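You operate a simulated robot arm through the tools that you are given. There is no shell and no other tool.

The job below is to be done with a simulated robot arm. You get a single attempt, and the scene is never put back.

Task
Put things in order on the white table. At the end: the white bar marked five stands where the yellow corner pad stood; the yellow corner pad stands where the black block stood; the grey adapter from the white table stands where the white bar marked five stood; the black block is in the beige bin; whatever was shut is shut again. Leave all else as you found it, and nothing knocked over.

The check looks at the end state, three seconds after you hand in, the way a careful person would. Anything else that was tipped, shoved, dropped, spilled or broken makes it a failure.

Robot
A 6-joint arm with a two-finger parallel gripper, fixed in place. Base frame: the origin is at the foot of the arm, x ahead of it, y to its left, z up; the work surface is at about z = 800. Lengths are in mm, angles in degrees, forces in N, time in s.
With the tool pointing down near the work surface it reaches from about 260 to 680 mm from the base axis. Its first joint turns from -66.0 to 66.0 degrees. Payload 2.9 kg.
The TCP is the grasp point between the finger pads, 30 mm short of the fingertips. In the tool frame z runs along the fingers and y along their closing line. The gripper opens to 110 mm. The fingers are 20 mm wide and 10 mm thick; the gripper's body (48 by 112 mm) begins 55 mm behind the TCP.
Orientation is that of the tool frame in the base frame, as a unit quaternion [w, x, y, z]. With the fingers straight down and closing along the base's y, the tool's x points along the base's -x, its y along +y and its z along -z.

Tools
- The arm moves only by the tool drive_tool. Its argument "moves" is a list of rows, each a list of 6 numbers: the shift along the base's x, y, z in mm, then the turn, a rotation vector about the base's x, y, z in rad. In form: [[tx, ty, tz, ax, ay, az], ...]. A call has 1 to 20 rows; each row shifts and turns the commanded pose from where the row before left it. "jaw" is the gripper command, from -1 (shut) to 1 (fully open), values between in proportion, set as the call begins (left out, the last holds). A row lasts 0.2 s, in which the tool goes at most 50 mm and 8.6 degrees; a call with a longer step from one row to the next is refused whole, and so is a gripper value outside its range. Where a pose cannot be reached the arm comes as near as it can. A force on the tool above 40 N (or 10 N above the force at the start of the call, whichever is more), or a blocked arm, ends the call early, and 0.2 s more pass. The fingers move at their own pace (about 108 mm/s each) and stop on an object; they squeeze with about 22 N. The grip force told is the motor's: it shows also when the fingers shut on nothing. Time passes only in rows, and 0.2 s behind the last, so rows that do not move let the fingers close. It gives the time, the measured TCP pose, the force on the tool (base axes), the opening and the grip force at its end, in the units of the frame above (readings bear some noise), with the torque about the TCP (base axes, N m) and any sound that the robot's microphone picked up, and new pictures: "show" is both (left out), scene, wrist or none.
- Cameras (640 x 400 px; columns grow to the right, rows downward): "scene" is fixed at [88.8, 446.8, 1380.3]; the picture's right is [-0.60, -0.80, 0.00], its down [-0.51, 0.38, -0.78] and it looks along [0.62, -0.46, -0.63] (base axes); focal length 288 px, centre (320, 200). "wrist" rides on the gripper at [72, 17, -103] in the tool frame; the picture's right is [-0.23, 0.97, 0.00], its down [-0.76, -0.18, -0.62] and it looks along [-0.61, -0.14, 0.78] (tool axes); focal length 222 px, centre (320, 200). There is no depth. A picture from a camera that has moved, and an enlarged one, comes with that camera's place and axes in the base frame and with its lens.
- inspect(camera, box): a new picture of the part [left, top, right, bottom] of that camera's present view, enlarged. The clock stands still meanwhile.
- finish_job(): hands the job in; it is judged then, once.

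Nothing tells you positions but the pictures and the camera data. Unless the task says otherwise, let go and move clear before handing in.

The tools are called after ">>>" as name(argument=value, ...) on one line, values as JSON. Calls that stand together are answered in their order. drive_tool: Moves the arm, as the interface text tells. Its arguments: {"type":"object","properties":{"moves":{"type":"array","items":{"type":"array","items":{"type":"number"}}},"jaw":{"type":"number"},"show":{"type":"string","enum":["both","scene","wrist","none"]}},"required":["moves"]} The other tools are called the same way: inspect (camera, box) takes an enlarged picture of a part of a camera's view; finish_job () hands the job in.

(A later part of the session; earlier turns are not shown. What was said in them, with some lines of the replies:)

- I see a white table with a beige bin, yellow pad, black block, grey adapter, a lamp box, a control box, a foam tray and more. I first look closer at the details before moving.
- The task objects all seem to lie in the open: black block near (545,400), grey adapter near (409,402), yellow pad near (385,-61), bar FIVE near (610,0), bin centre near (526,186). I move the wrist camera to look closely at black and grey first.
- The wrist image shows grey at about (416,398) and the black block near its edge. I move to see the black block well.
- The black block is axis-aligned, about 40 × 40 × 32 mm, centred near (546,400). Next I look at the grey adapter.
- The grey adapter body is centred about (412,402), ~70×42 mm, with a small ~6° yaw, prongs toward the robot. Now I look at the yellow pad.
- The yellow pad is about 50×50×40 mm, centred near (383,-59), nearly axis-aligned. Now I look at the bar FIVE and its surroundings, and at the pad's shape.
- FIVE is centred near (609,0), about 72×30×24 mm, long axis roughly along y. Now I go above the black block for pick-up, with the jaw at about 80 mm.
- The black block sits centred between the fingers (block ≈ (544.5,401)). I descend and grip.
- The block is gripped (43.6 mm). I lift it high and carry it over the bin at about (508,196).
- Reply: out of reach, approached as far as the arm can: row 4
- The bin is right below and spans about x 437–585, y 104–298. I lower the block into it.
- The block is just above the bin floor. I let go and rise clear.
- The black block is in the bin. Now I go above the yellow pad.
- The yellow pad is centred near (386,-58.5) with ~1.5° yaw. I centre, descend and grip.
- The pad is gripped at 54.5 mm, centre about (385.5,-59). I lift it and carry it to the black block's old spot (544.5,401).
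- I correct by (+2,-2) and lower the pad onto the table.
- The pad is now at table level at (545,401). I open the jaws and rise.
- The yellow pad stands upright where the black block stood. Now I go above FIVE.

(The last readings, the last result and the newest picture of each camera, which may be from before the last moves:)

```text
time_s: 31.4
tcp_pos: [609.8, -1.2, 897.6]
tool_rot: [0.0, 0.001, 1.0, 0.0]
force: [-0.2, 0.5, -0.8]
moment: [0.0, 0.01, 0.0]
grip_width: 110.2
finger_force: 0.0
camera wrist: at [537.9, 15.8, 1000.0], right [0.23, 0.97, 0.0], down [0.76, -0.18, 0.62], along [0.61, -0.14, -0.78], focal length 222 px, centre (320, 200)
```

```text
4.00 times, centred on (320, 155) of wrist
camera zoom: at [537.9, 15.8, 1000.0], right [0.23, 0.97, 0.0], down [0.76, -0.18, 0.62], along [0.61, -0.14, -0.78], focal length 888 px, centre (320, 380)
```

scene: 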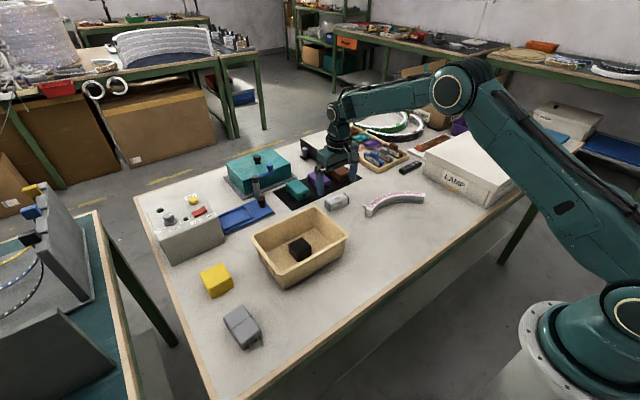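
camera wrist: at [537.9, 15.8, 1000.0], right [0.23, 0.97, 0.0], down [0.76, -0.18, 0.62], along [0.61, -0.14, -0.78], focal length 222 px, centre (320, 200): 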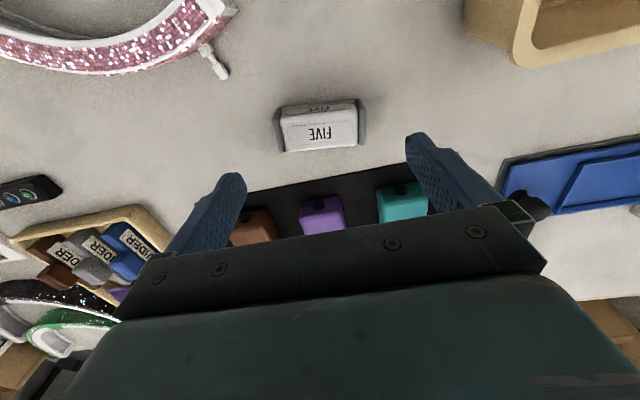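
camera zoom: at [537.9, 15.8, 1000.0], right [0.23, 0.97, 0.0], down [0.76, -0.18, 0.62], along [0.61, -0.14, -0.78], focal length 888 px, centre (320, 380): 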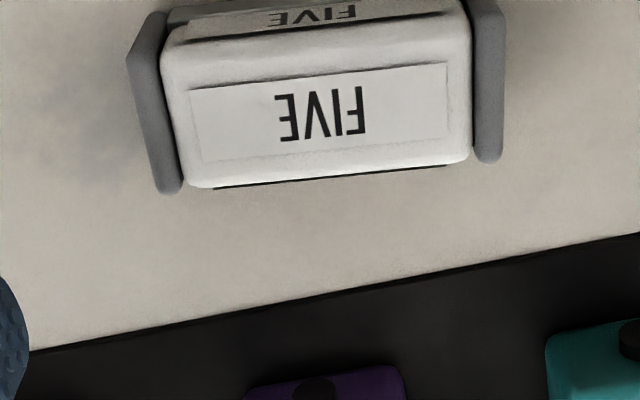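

FIVE is centred near (609.5,0.5), yawed about -6.4°. I turn the gripper to match, centre, descend and grip its ends.

>>> drive_tool(moves=[[0, 1.5, 0, 0, 0, -0.056], [0, 0, 0, 0, 0, -0.056], [0, 0, -22, 0, 0, 0], [0, 0, -22, 0, 0, 0], [0, 0, -13, 0, 0, 0], [0, 0, -5, 0, 0, 0], [0, 0, 0, 0, 0, 0]])

>>> inspect(camera="wrist", box=[220, 115, 420, 240])

```text
time_s: 33.0
tcp_pos: [609.5, 1.4, 835.8]
tool_rot: [0.0, 0.056, 0.998, 0.0]
force: [0.6, 0.2, -0.1]
moment: [-0.03, -0.02, 0.02]
grip_width: 109.9
finger_force: 0.1
camera wrist: at [538.7, 26.0, 937.4], right [0.33, 0.94, 0.0], down [0.74, -0.26, 0.62], along [0.59, -0.21, -0.78], focal length 222 px, centre (320, 200)
```

scene: 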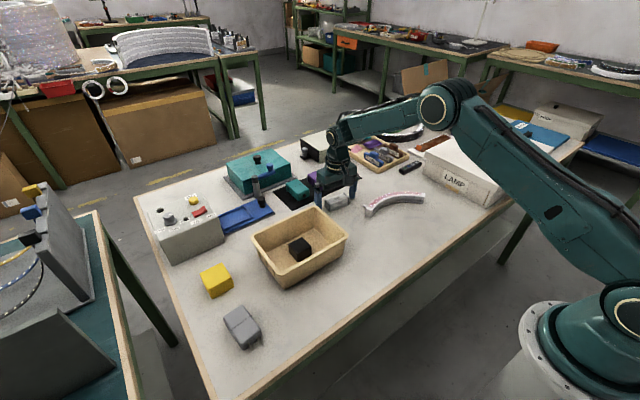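
wrist: 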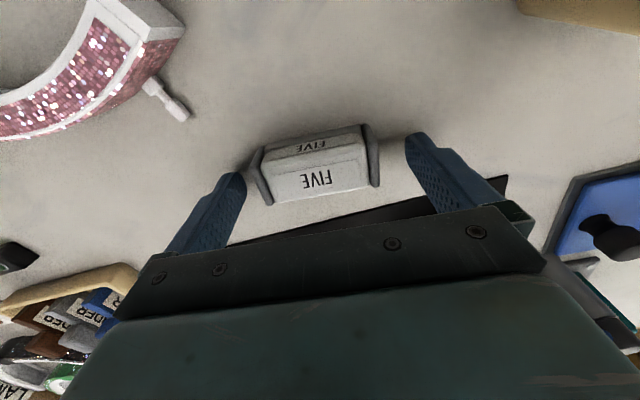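

```text
3.20 times, centred on (320, 178) of wrist
camera zoom: at [538.7, 26.0, 937.4], right [0.33, 0.94, 0.0], down [0.74, -0.26, 0.62], along [0.59, -0.21, -0.78], focal length 711 px, centre (320, 272)
```

zoom: 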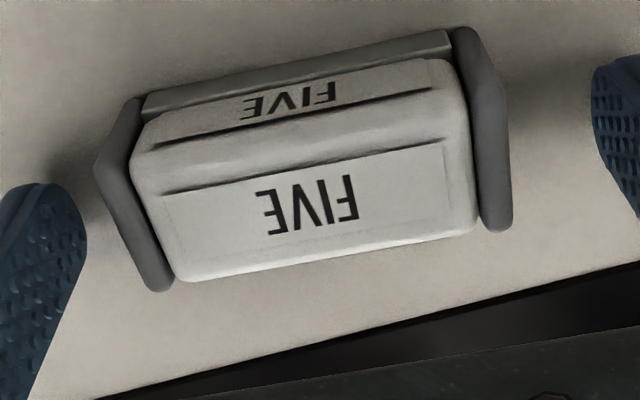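

Gripper and bar are aligned. I close the jaws.

>>> drive_tool(moves=[[0, 0, 0, 0, 0, 0], [0, 0, 0, 0, 0, 0], [0, 0, 0, 0, 0, 0]], jaw=-1, show="wrist")

>>> inspect(camera="wrist", box=[220, 115, 420, 240])

```text
time_s: 33.8
tcp_pos: [609.6, 0.8, 834.5]
tool_rot: [-0.001, 0.055, 0.998, 0.0]
force: [-0.6, 0.3, -0.1]
moment: [0.02, -0.01, 0.02]
grip_width: 72.5
finger_force: 21.8
camera wrist: at [538.7, 26.0, 937.5], right [0.33, 0.94, 0.0], down [0.74, -0.26, 0.62], along [0.59, -0.21, -0.78], focal length 222 px, centre (320, 200)
```

wrist: 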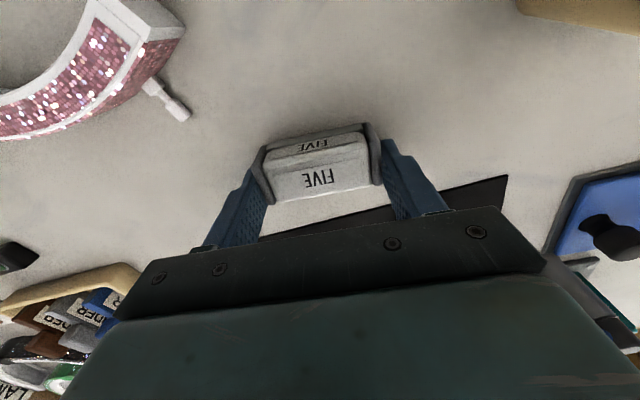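

```text
3.20 times, centred on (320, 178) of wrist
camera zoom: at [538.7, 26.0, 937.5], right [0.33, 0.94, 0.0], down [0.74, -0.26, 0.62], along [0.59, -0.21, -0.78], focal length 711 px, centre (320, 272)
```

zoom: 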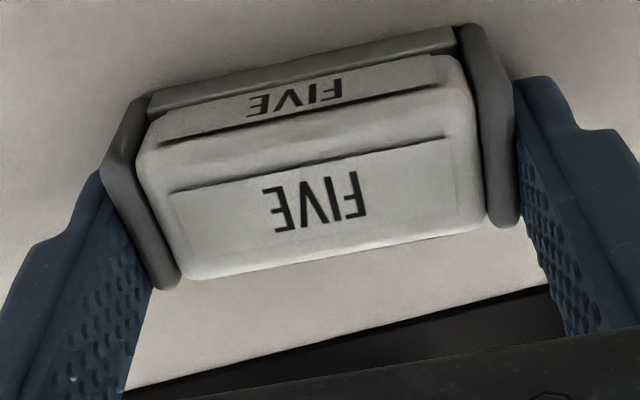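

FIVE is gripped at 72.5 mm. I lift and carry it to the yellow pad's old spot (385.5,-59).

>>> drive_tool(moves=[[0, 0, 15, 0, 0, 0], [0, 0, 40, 0, 0, 0], [0, 0, 40, 0, 0, 0], [-37.5, -10, 0, 0, 0, 0], [-37.5, -10, 0, 0, 0, 0], [-37.5, -10, 0, 0, 0, 0.056], [-37.5, -10, 0, 0, 0, 0.056], [-37.5, -10, 0, 0, 0, 0], [-37.5, -10, 0, 0, 0, 0], [0, 0, -35, 0, 0, 0], [0, 0, -15, 0, 0, 0], [0, 0, 0, 0, 0, 0], [0, 0, 0, 0, 0, 0]])

```text
time_s: 36.6
tcp_pos: [386.7, -57.1, 880.8]
tool_rot: [0.0, -0.001, 1.0, -0.001]
force: [-0.6, 0.3, -0.6]
moment: [0.02, 0.03, -0.01]
grip_width: 72.4
finger_force: 22.0
camera wrist: at [313.2, -40.6, 983.8], right [0.23, 0.97, 0.0], down [0.76, -0.18, 0.62], along [0.61, -0.14, -0.78], focal length 222 px, centre (320, 200)
```

scene: 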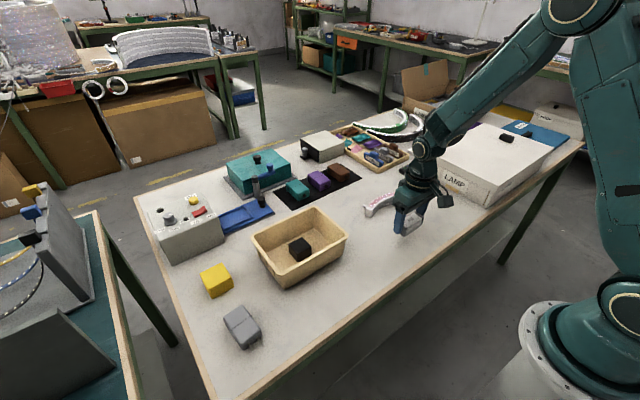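
wrist: 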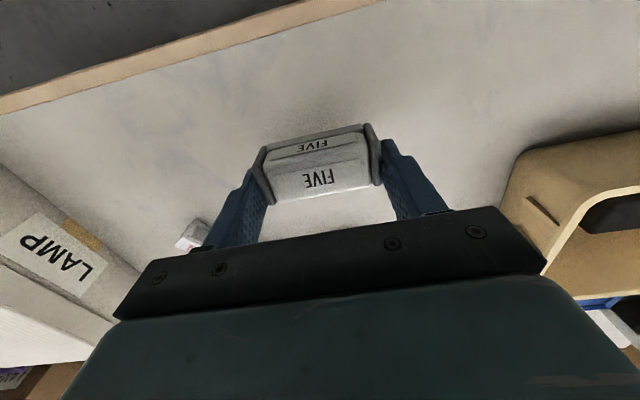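

>>> drive_tool(moves=[[-1.5, -1.7, -20, 0, 0, 0], [0, 0, -18, 0, 0, 0], [0, 0, -5, 0, 0, 0], [0, 0, -1.5, 0, 0, 0], [0, 0, 0, 0, 0, 0]], show="none")

```text
time_s: 37.8
tcp_pos: [382.7, -61.1, 835.4]
tool_rot: [0.0, 0.0, 1.0, 0.0]
force: [0.6, -0.1, -0.9]
moment: [-0.01, 0.0, -0.03]
grip_width: 72.4
finger_force: 21.6
```

>>> drive_tool(moves=[[0, 0, 0, 0, 0, 0]], show="none")

>>> drive_tool(moves=[[0, 0, 0, 0, 0, 0]], show="scene")

```text
time_s: 38.2
tcp_pos: [383.2, -61.7, 835.7]
tool_rot: [0.0, 0.0, 1.0, 0.0]
force: [0.2, -0.5, -0.8]
moment: [0.01, 0.02, -0.01]
grip_width: 72.0
finger_force: 22.3
```

```text
time_s: 38.6
tcp_pos: [383.7, -61.9, 834.5]
tool_rot: [0.0, 0.0, 1.0, 0.0]
force: [-0.1, -0.2, 0.5]
moment: [-0.03, 0.03, -0.01]
grip_width: 72.4
finger_force: 21.8
```

scene: 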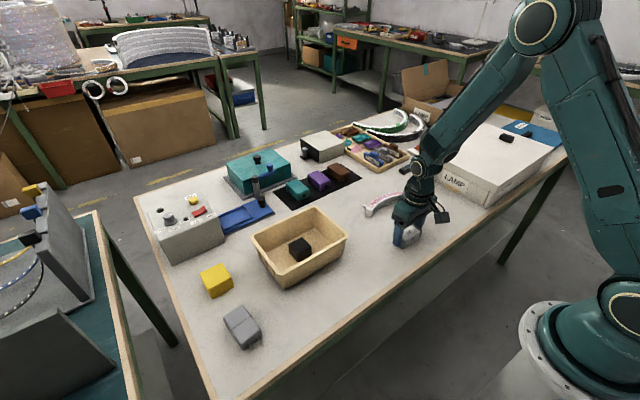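

I nudge by (+1,+2) with a small lift, set down and release.

>>> drive_tool(moves=[[0, 0, 4, 0, 0, 0], [1.2, 2.3, 0, 0, 0, 0], [0, 0, -4, 0, 0, 0], [0, 0, 0, 0, 0, 0], [0, 0, 0, 0, 0, 0]], show="none")

>>> drive_tool(moves=[[0, 0, 0, 0, 0, 0], [0, 0, 0, 0, 0, 0], [0, 0, 15, 0, 0, 0], [0, 0, 40, 0, 0, 0], [0, 0, 45, 0, 0, 0], [0, 0, 0, 0, 0, 0]], jaw=1)

>>> inspect(camera="scene", box=[330, 180, 490, 280])

```text
time_s: 39.8
tcp_pos: [385.4, -59.1, 834.7]
tool_rot: [0.0, 0.0, 1.0, 0.0]
force: [-0.5, -0.6, 0.4]
moment: [0.0, 0.0, -0.02]
grip_width: 72.4
finger_force: 21.6
```

```text
time_s: 41.2
tcp_pos: [383.6, -59.7, 935.7]
tool_rot: [0.0, -0.001, 1.0, 0.0]
force: [0.7, -0.3, -0.6]
moment: [0.01, -0.05, -0.02]
grip_width: 110.0
finger_force: 0.1
camera wrist: at [310.9, -41.1, 1038.7], right [0.23, 0.97, 0.0], down [0.76, -0.18, 0.62], along [0.61, -0.14, -0.78], focal length 222 px, centre (320, 200)
```

scene: 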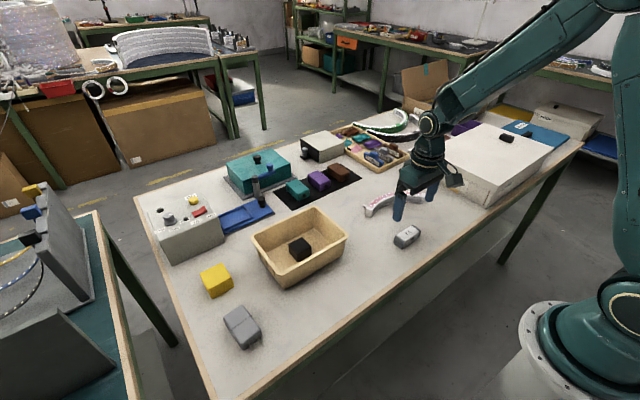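
wrist: 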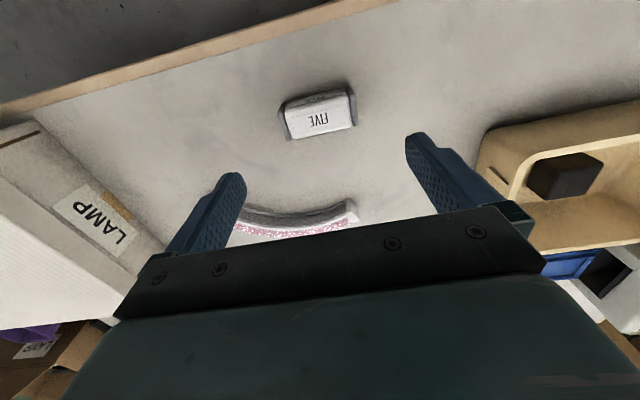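

```text
4.00 times, centred on (410, 230) of scene
camera zoom: at [88.8, 446.8, 1380.3], right [-0.6, -0.8, 0.0], down [-0.51, 0.38, -0.78], along [0.62, -0.46, -0.63], focal length 1154 px, centre (-40, 80)
```

zoom: 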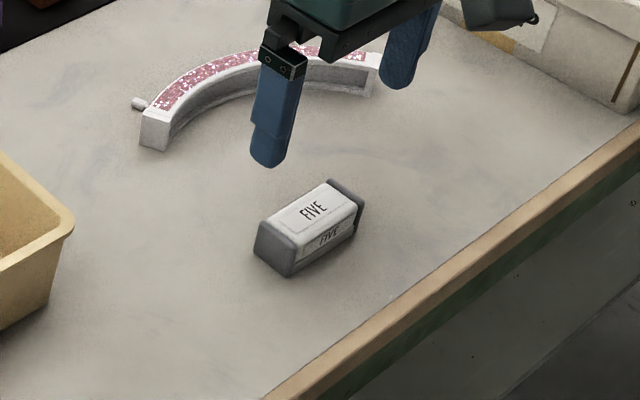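

FIVE stands upright at the yellow pad's place. Now I go above the grey adapter.

>>> drive_tool(moves=[[0, 0, 20, 0, 0, 0], [2.8, 46.1, 0, 0, 0, 0], [2.8, 46.1, 0, 0, 0, 0], [2.8, 46.1, 0, 0, 0, 0], [2.8, 46.1, 0, 0, 0, 0], [2.8, 46.1, 0, 0, 0, 0], [2.8, 46.1, 0, 0, 0, 0], [2.8, 46.1, 0, 0, 0, 0], [2.8, 46.1, 0, 0, 0, 0], [2.8, 46.1, 0, 0, 0, 0], [2.8, 46.1, 0, 0, 0, 0], [0, 0, -35, 0, 0, 0], [0, 0, -20, 0, 0, 0], [0, 0, 0, 0, 0, 0]], jaw=0.55)

>>> inspect(camera="wrist", box=[240, 95, 400, 195])

```text
time_s: 44.2
tcp_pos: [410.8, 402.2, 899.6]
tool_rot: [0.0, 0.0, 1.0, 0.0]
force: [-0.3, 0.1, -0.7]
moment: [0.01, -0.01, 0.0]
grip_width: 85.5
finger_force: 0.0
camera wrist: at [337.6, 419.1, 1003.0], right [0.23, 0.97, 0.0], down [0.76, -0.18, 0.62], along [0.61, -0.14, -0.78], focal length 222 px, centre (320, 200)
```

scene: 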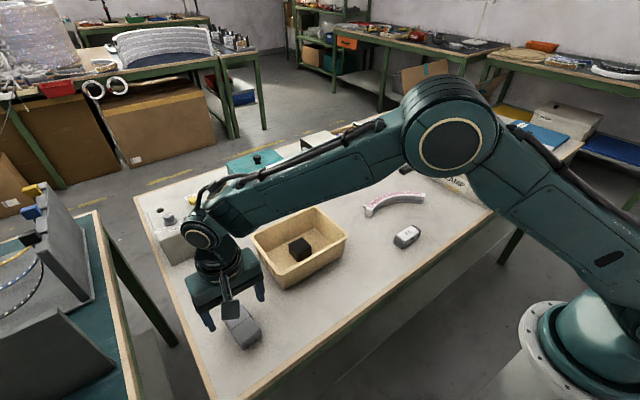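
wrist: 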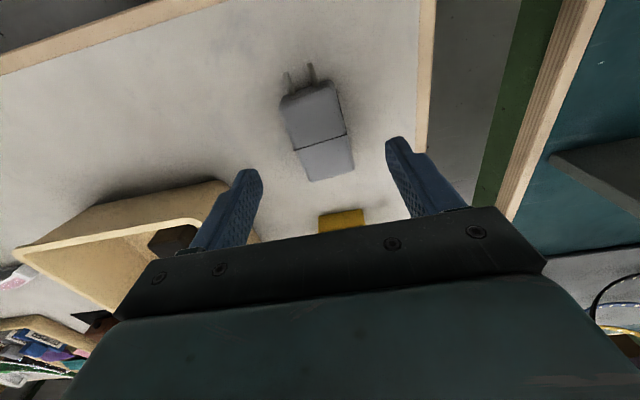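

```text
4.00 times, centred on (320, 145) of wrist
camera zoom: at [337.6, 419.1, 1003.0], right [0.23, 0.97, 0.0], down [0.76, -0.18, 0.62], along [0.61, -0.14, -0.78], focal length 888 px, centre (320, 420)
```

zoom: 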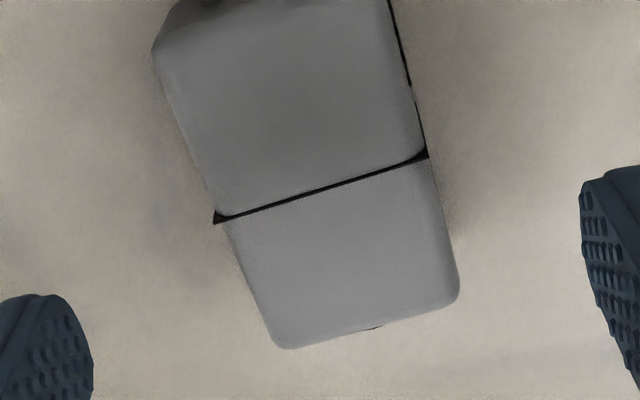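

The grey adapter is centred near (412.5,402), yaw about +5°, front half slightly wider. I turn the gripper to match and grip just on the wider half.

>>> drive_tool(moves=[[-5, -0.5, 0, 0, 0, 0.044], [0, 0, 0, 0, 0, 0.044], [0, 0, -22, 0, 0, 0], [0, 0, -22, 0, 0, 0], [0, 0, -13, 0, 0, 0], [0, 0, -6, 0, 0, 0], [0, 0, 0, 0, 0, 0]], show="wrist")

>>> inspect(camera="wrist", box=[220, 100, 420, 225])

```text
time_s: 45.8
tcp_pos: [405.9, 400.8, 838.2]
tool_rot: [0.001, -0.044, 0.999, 0.0]
force: [0.0, -0.1, -0.9]
moment: [0.03, 0.01, 0.03]
grip_width: 85.1
finger_force: 0.0
camera wrist: at [332.3, 412.0, 940.7], right [0.14, 0.99, 0.0], down [0.77, -0.11, 0.62], along [0.62, -0.09, -0.78], focal length 222 px, centre (320, 200)
```

wrist: 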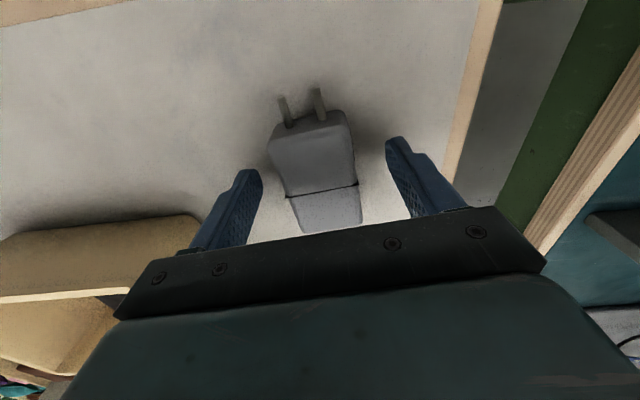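

```text
3.20 times, centred on (320, 162) of wrist
camera zoom: at [332.3, 412.0, 940.7], right [0.14, 0.99, 0.0], down [0.77, -0.11, 0.62], along [0.62, -0.09, -0.78], focal length 711 px, centre (320, 320)
```

zoom: 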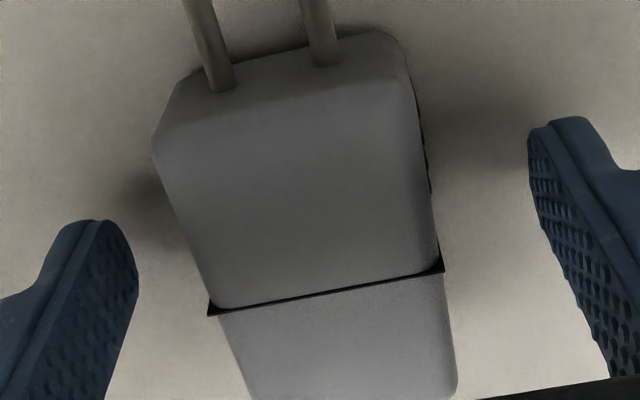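

Aligned well. I close the jaws.

>>> drive_tool(moves=[[0, 0, 0, 0, 0, 0], [0, 0, 0, 0, 0, 0], [0, 0, 0, 0, 0, 0]], jaw=-1, show="wrist")

>>> inspect(camera="wrist", box=[220, 115, 420, 240])

```text
time_s: 46.6
tcp_pos: [405.2, 401.3, 837.5]
tool_rot: [0.0, -0.044, 0.999, 0.001]
force: [0.4, 0.5, 0.5]
moment: [-0.02, 0.0, -0.02]
grip_width: 45.4
finger_force: 21.8
camera wrist: at [332.3, 411.9, 940.8], right [0.14, 0.99, 0.0], down [0.77, -0.11, 0.62], along [0.62, -0.09, -0.78], focal length 222 px, centre (320, 200)
```

wrist: 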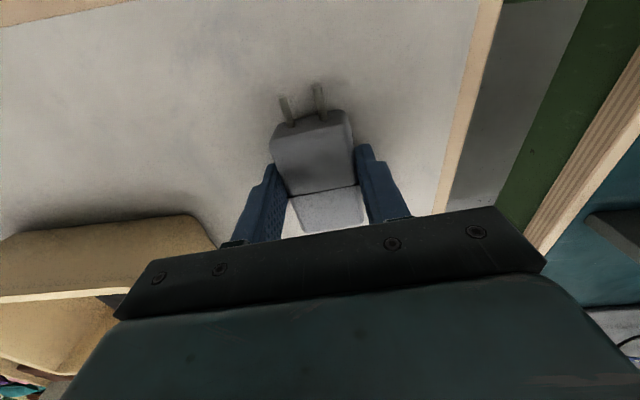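

```text
3.20 times, centred on (320, 178) of wrist
camera zoom: at [332.3, 411.9, 940.8], right [0.14, 0.99, 0.0], down [0.77, -0.11, 0.62], along [0.62, -0.09, -0.78], focal length 711 px, centre (320, 272)
```

zoom: 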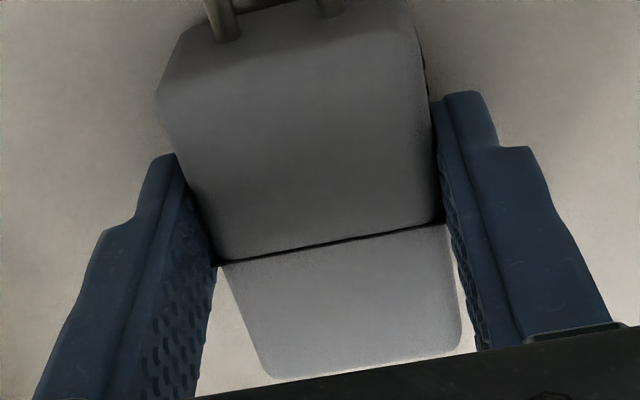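

Gripped (45.4 mm); the adapter's mid is ~7 mm ahead of the TCP. I lift and carry it to FIVE's old spot (609,0).

>>> drive_tool(moves=[[0, 0, 20, 0, 0, 0], [0, 0, 45, 0, 0, 0], [0, 0, 48, 0, 0, 0], [19.75, -40.1, 0, 0, 0, 0], [19.75, -40.1, 0, 0, 0, 0], [19.75, -40.1, 0, 0, 0, 0], [19.75, -40.1, 0, 0, 0, -0.043], [19.75, -40.1, 0, 0, 0, -0.044], [19.75, -40.1, 0, 0, 0, 0], [19.75, -40.1, 0, 0, 0, 0], [19.75, -40.1, 0, 0, 0, 0], [19.75, -40.1, 0, 0, 0, 0], [19.75, -40.1, 0, 0, 0, 0], [0, 0, -35, 0, 0, 0], [0, 0, -25, 0, 0, 0], [0, 0, 0, 0, 0, 0], [0, 0, 0, 0, 0, 0]])

```text
time_s: 50.2
tcp_pos: [603.9, 0.3, 894.8]
tool_rot: [0.0, -0.001, 1.0, 0.0]
force: [-0.5, -0.3, -1.5]
moment: [-0.01, 0.01, -0.02]
grip_width: 45.5
finger_force: 22.3
camera wrist: at [530.1, 17.3, 996.5], right [0.23, 0.97, 0.0], down [0.76, -0.18, 0.62], along [0.61, -0.14, -0.78], focal length 222 px, centre (320, 200)
```

scene: 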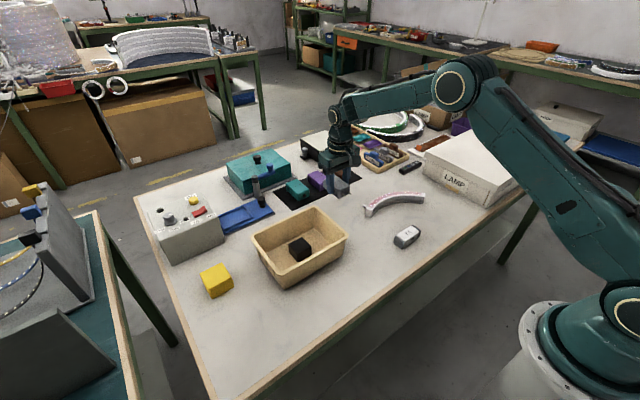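
wrist: 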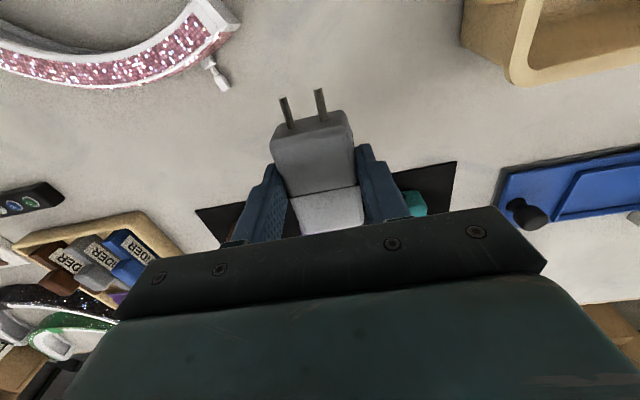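

Positioned at (603.9,0.3), adapter mid about (611,0). I lower it.

>>> drive_tool(moves=[[0, 0, -25, 0, 0, 0], [0, 0, -20, 0, 0, 0], [0, 0, -8, 0, 0, 0], [0, 0, -2, 0, 0, 0], [0, 0, 0, 0, 0, 0]], show="wrist")

>>> drive_tool(moves=[[0, 0, 0, 0, 0, 0]], show="none")

```text
time_s: 51.4
tcp_pos: [605.4, 1.4, 837.4]
tool_rot: [0.001, -0.001, 1.0, 0.0]
force: [-6.2, -0.5, 17.3]
moment: [0.03, 0.5, 0.04]
grip_width: 45.3
finger_force: 22.0
camera wrist: at [531.9, 18.1, 940.6], right [0.23, 0.97, 0.0], down [0.76, -0.18, 0.62], along [0.61, -0.14, -0.78], focal length 222 px, centre (320, 200)
```

wrist: 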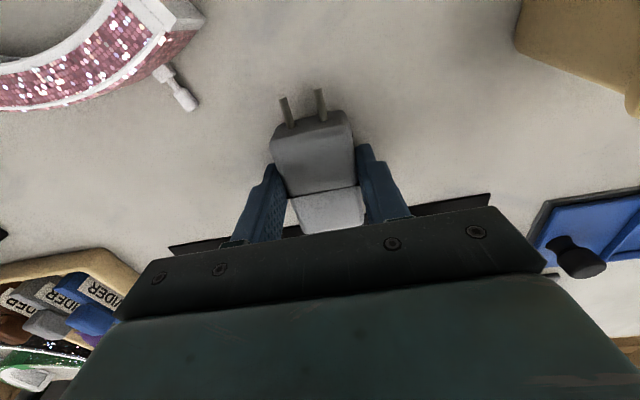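

```text
time_s: 51.8
tcp_pos: [604.8, 0.7, 837.9]
tool_rot: [0.002, -0.001, 1.0, 0.0]
force: [-6.0, -0.8, 21.6]
moment: [-0.01, 0.13, 0.01]
grip_width: 45.7
finger_force: 21.6
```

The adapter touches the table (about 20 N). I ease slightly, then open and rise.

>>> drive_tool(moves=[[0, 0, 0.8, 0, 0, 0], [0, 0, 0, 0, 0, 0]], show="none")

>>> drive_tool(moves=[[0, 0, 0, 0, 0, 0], [0, 0, 0, 0, 0, 0], [0, 0, 15, 0, 0, 0], [0, 0, 35, 0, 0, 0], [0, 0, 45, 0, 0, 0], [-40, 0, 10, 0, 0, 0], [-40, 0, 10, 0, 0, 0], [-20, 0, 0, 0, 0, 0], [0, 0, 0, 0, 0, 0]], jaw=0.4)

>>> inspect(camera="wrist", box=[240, 95, 400, 215])

>>> inspect(camera="scene", box=[270, 130, 430, 230])

```text
time_s: 52.4
tcp_pos: [604.6, 0.5, 836.2]
tool_rot: [0.002, -0.001, 1.0, -0.001]
force: [-3.9, 5.5, 20.3]
moment: [0.14, -0.11, 0.03]
grip_width: 45.5
finger_force: 22.5
```

```text
time_s: 54.4
tcp_pos: [502.2, 1.2, 949.9]
tool_rot: [0.001, -0.001, 1.0, 0.0]
force: [0.1, 0.4, -0.3]
moment: [0.02, -0.04, 0.01]
grip_width: 77.0
finger_force: 0.0
camera wrist: at [430.7, 18.6, 1053.6], right [0.23, 0.97, 0.0], down [0.76, -0.18, 0.62], along [0.61, -0.14, -0.78], focal length 222 px, centre (320, 200)
```

scene: 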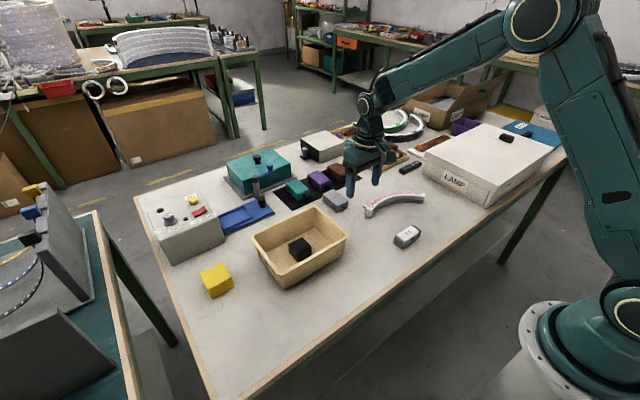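
wrist: 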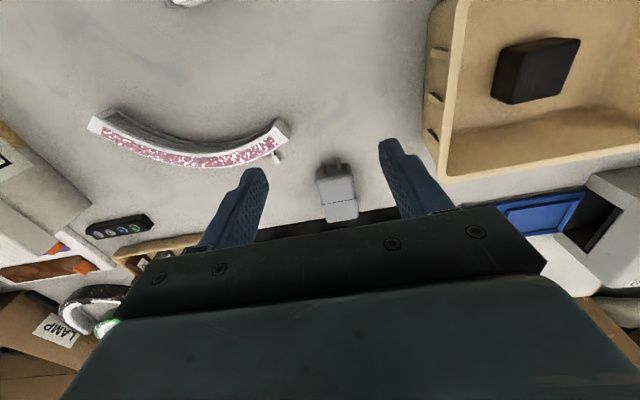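

```text
3.33 times, centred on (320, 155) of wrist
camera zoom: at [430.7, 18.6, 1053.6], right [0.23, 0.97, 0.0], down [0.76, -0.18, 0.62], along [0.61, -0.14, -0.78], focal length 740 px, centre (320, 350)
```

zoom: 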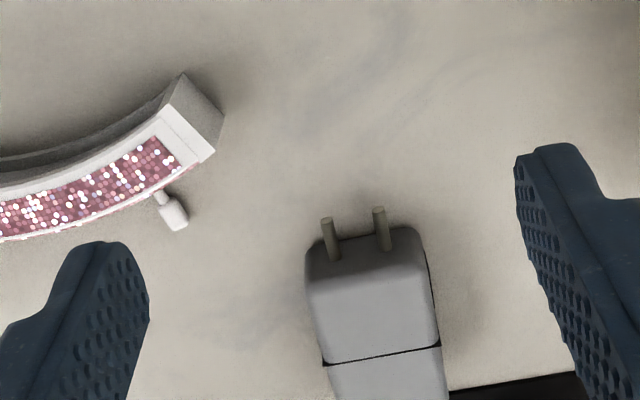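

```text
4.00 times, centred on (350, 180) of scene
camera zoom: at [88.8, 446.8, 1380.3], right [-0.6, -0.8, 0.0], down [-0.51, 0.38, -0.78], along [0.62, -0.46, -0.63], focal length 1154 px, centre (200, 280)
```

zoom: 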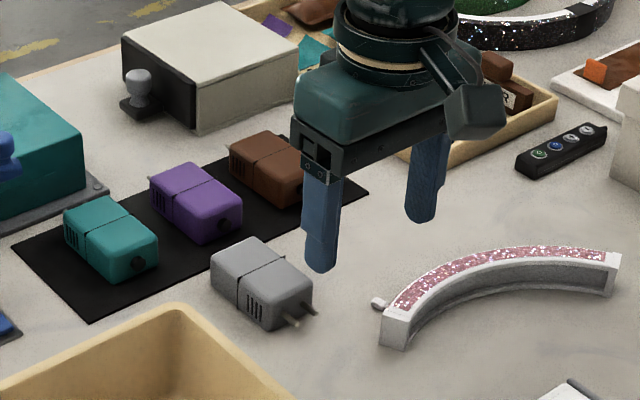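

All four objects are in place: grey mid at about (611,2), matching FIVE's old spot. I retreat to a clear, high position and take a last look.

>>> drive_tool(moves=[[-10, 20, 40, 0, 0, 0], [-10, 25, 40, 0, 0, 0], [-10, 30, 35, 0, 0, 0], [-10, 30, 30, 0, 0, 0], [-10, 30, 20, 0, 0, 0], [-10, 30, 10, 0, 0, 0], [0, 0, 0, 0, 0, 0], [0, 0, 0, 0, 0, 0]])

>>> inspect(camera="scene", box=[130, 120, 450, 320])

>>> inspect(camera="wrist", box=[0, 0, 480, 300])

```text
time_s: 56.2
tcp_pos: [446.3, 165.7, 1126.1]
tool_rot: [0.001, -0.002, 1.0, 0.0]
force: [0.1, 0.3, 0.3]
moment: [-0.03, 0.01, 0.02]
grip_width: 77.1
finger_force: 0.0
camera wrist: at [372.9, 182.8, 1228.0], right [0.23, 0.97, 0.0], down [0.76, -0.18, 0.62], along [0.61, -0.14, -0.78], focal length 222 px, centre (320, 200)
```

scene: 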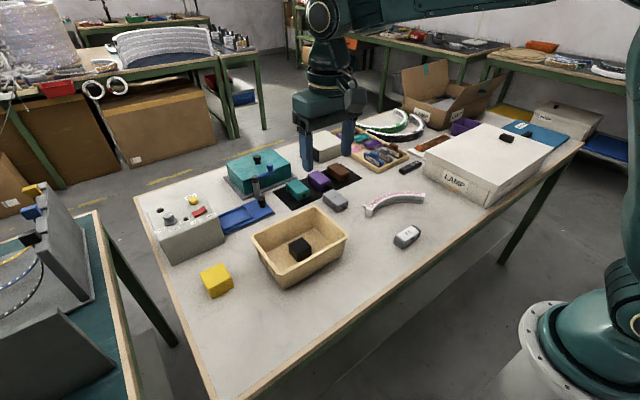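
wrist: 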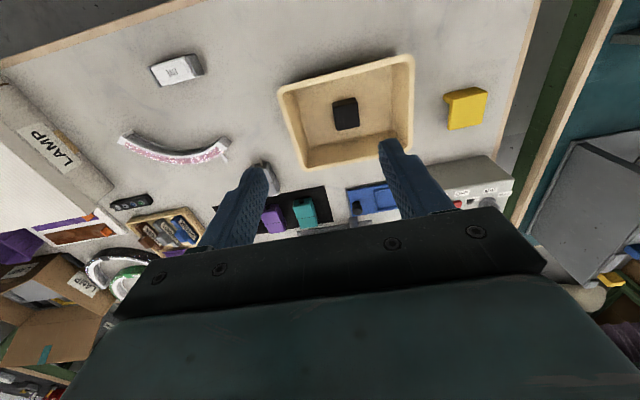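

```text
2.00 times, centred on (290, 220) of scene
camera zoom: at [88.8, 446.8, 1380.3], right [-0.6, -0.8, 0.0], down [-0.51, 0.38, -0.78], along [0.62, -0.46, -0.63], focal length 577 px, centre (380, 160)
```

zoom: 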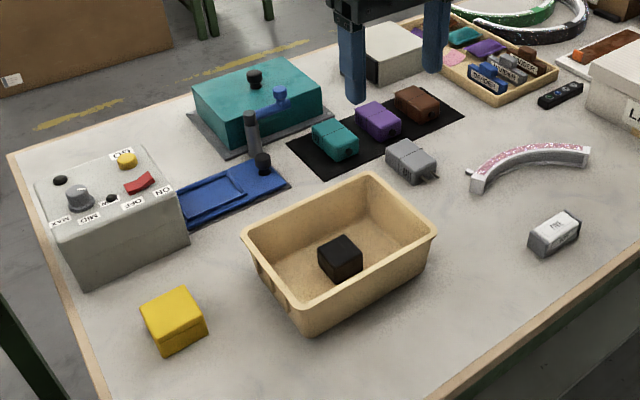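

```text
1.33 times, centred on (240, 150) of wrist
camera zoom: at [372.9, 182.8, 1228.0], right [0.23, 0.97, 0.0], down [0.76, -0.18, 0.62], along [0.61, -0.14, -0.78], focal length 296 px, centre (427, 267)
```

zoom: 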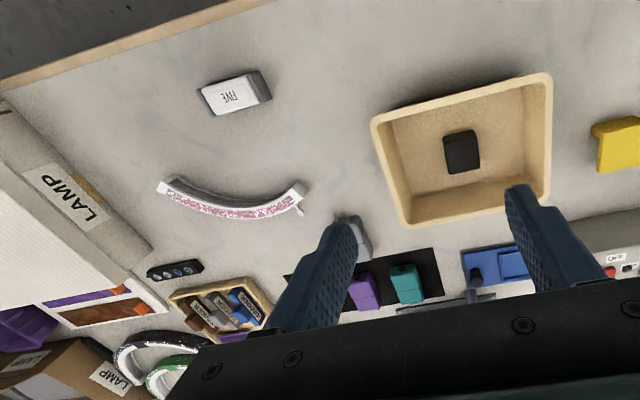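

The final view shows black in the bin, yellow at black's spot, FIVE at yellow's spot, and grey at FIVE's spot. All are upright, nothing else has moved, nothing was opened and the arm is clear, so I hand in.

>>> finish_job()

```text
The job is handed in.
```

The job is handed in. In the last pictures everything on the white table was where you asked, and the arm had let go and moved clear. I haven't seen the check's result.

| Object | Where it stands now |
|---|---|
| Black block | In the beige bin |
| Yellow corner pad | Where the black block stood, near (545, 401) |
| White bar marked five | Where the yellow pad stood, near (385, -59) |
| Grey adapter | Where the white bar stood, near (611, 2) |

The moved pieces are upright. From the pictures, each is within a few millimetres of the spot it took over.

The grey adapter's long side runs along x, while the bar's ran along y. Its position matches the bar's old one, but it lies across the bar's old direction.

I opened nothing, so everything that was shut stayed shut. Nothing else looked shoved or tipped in the final view.
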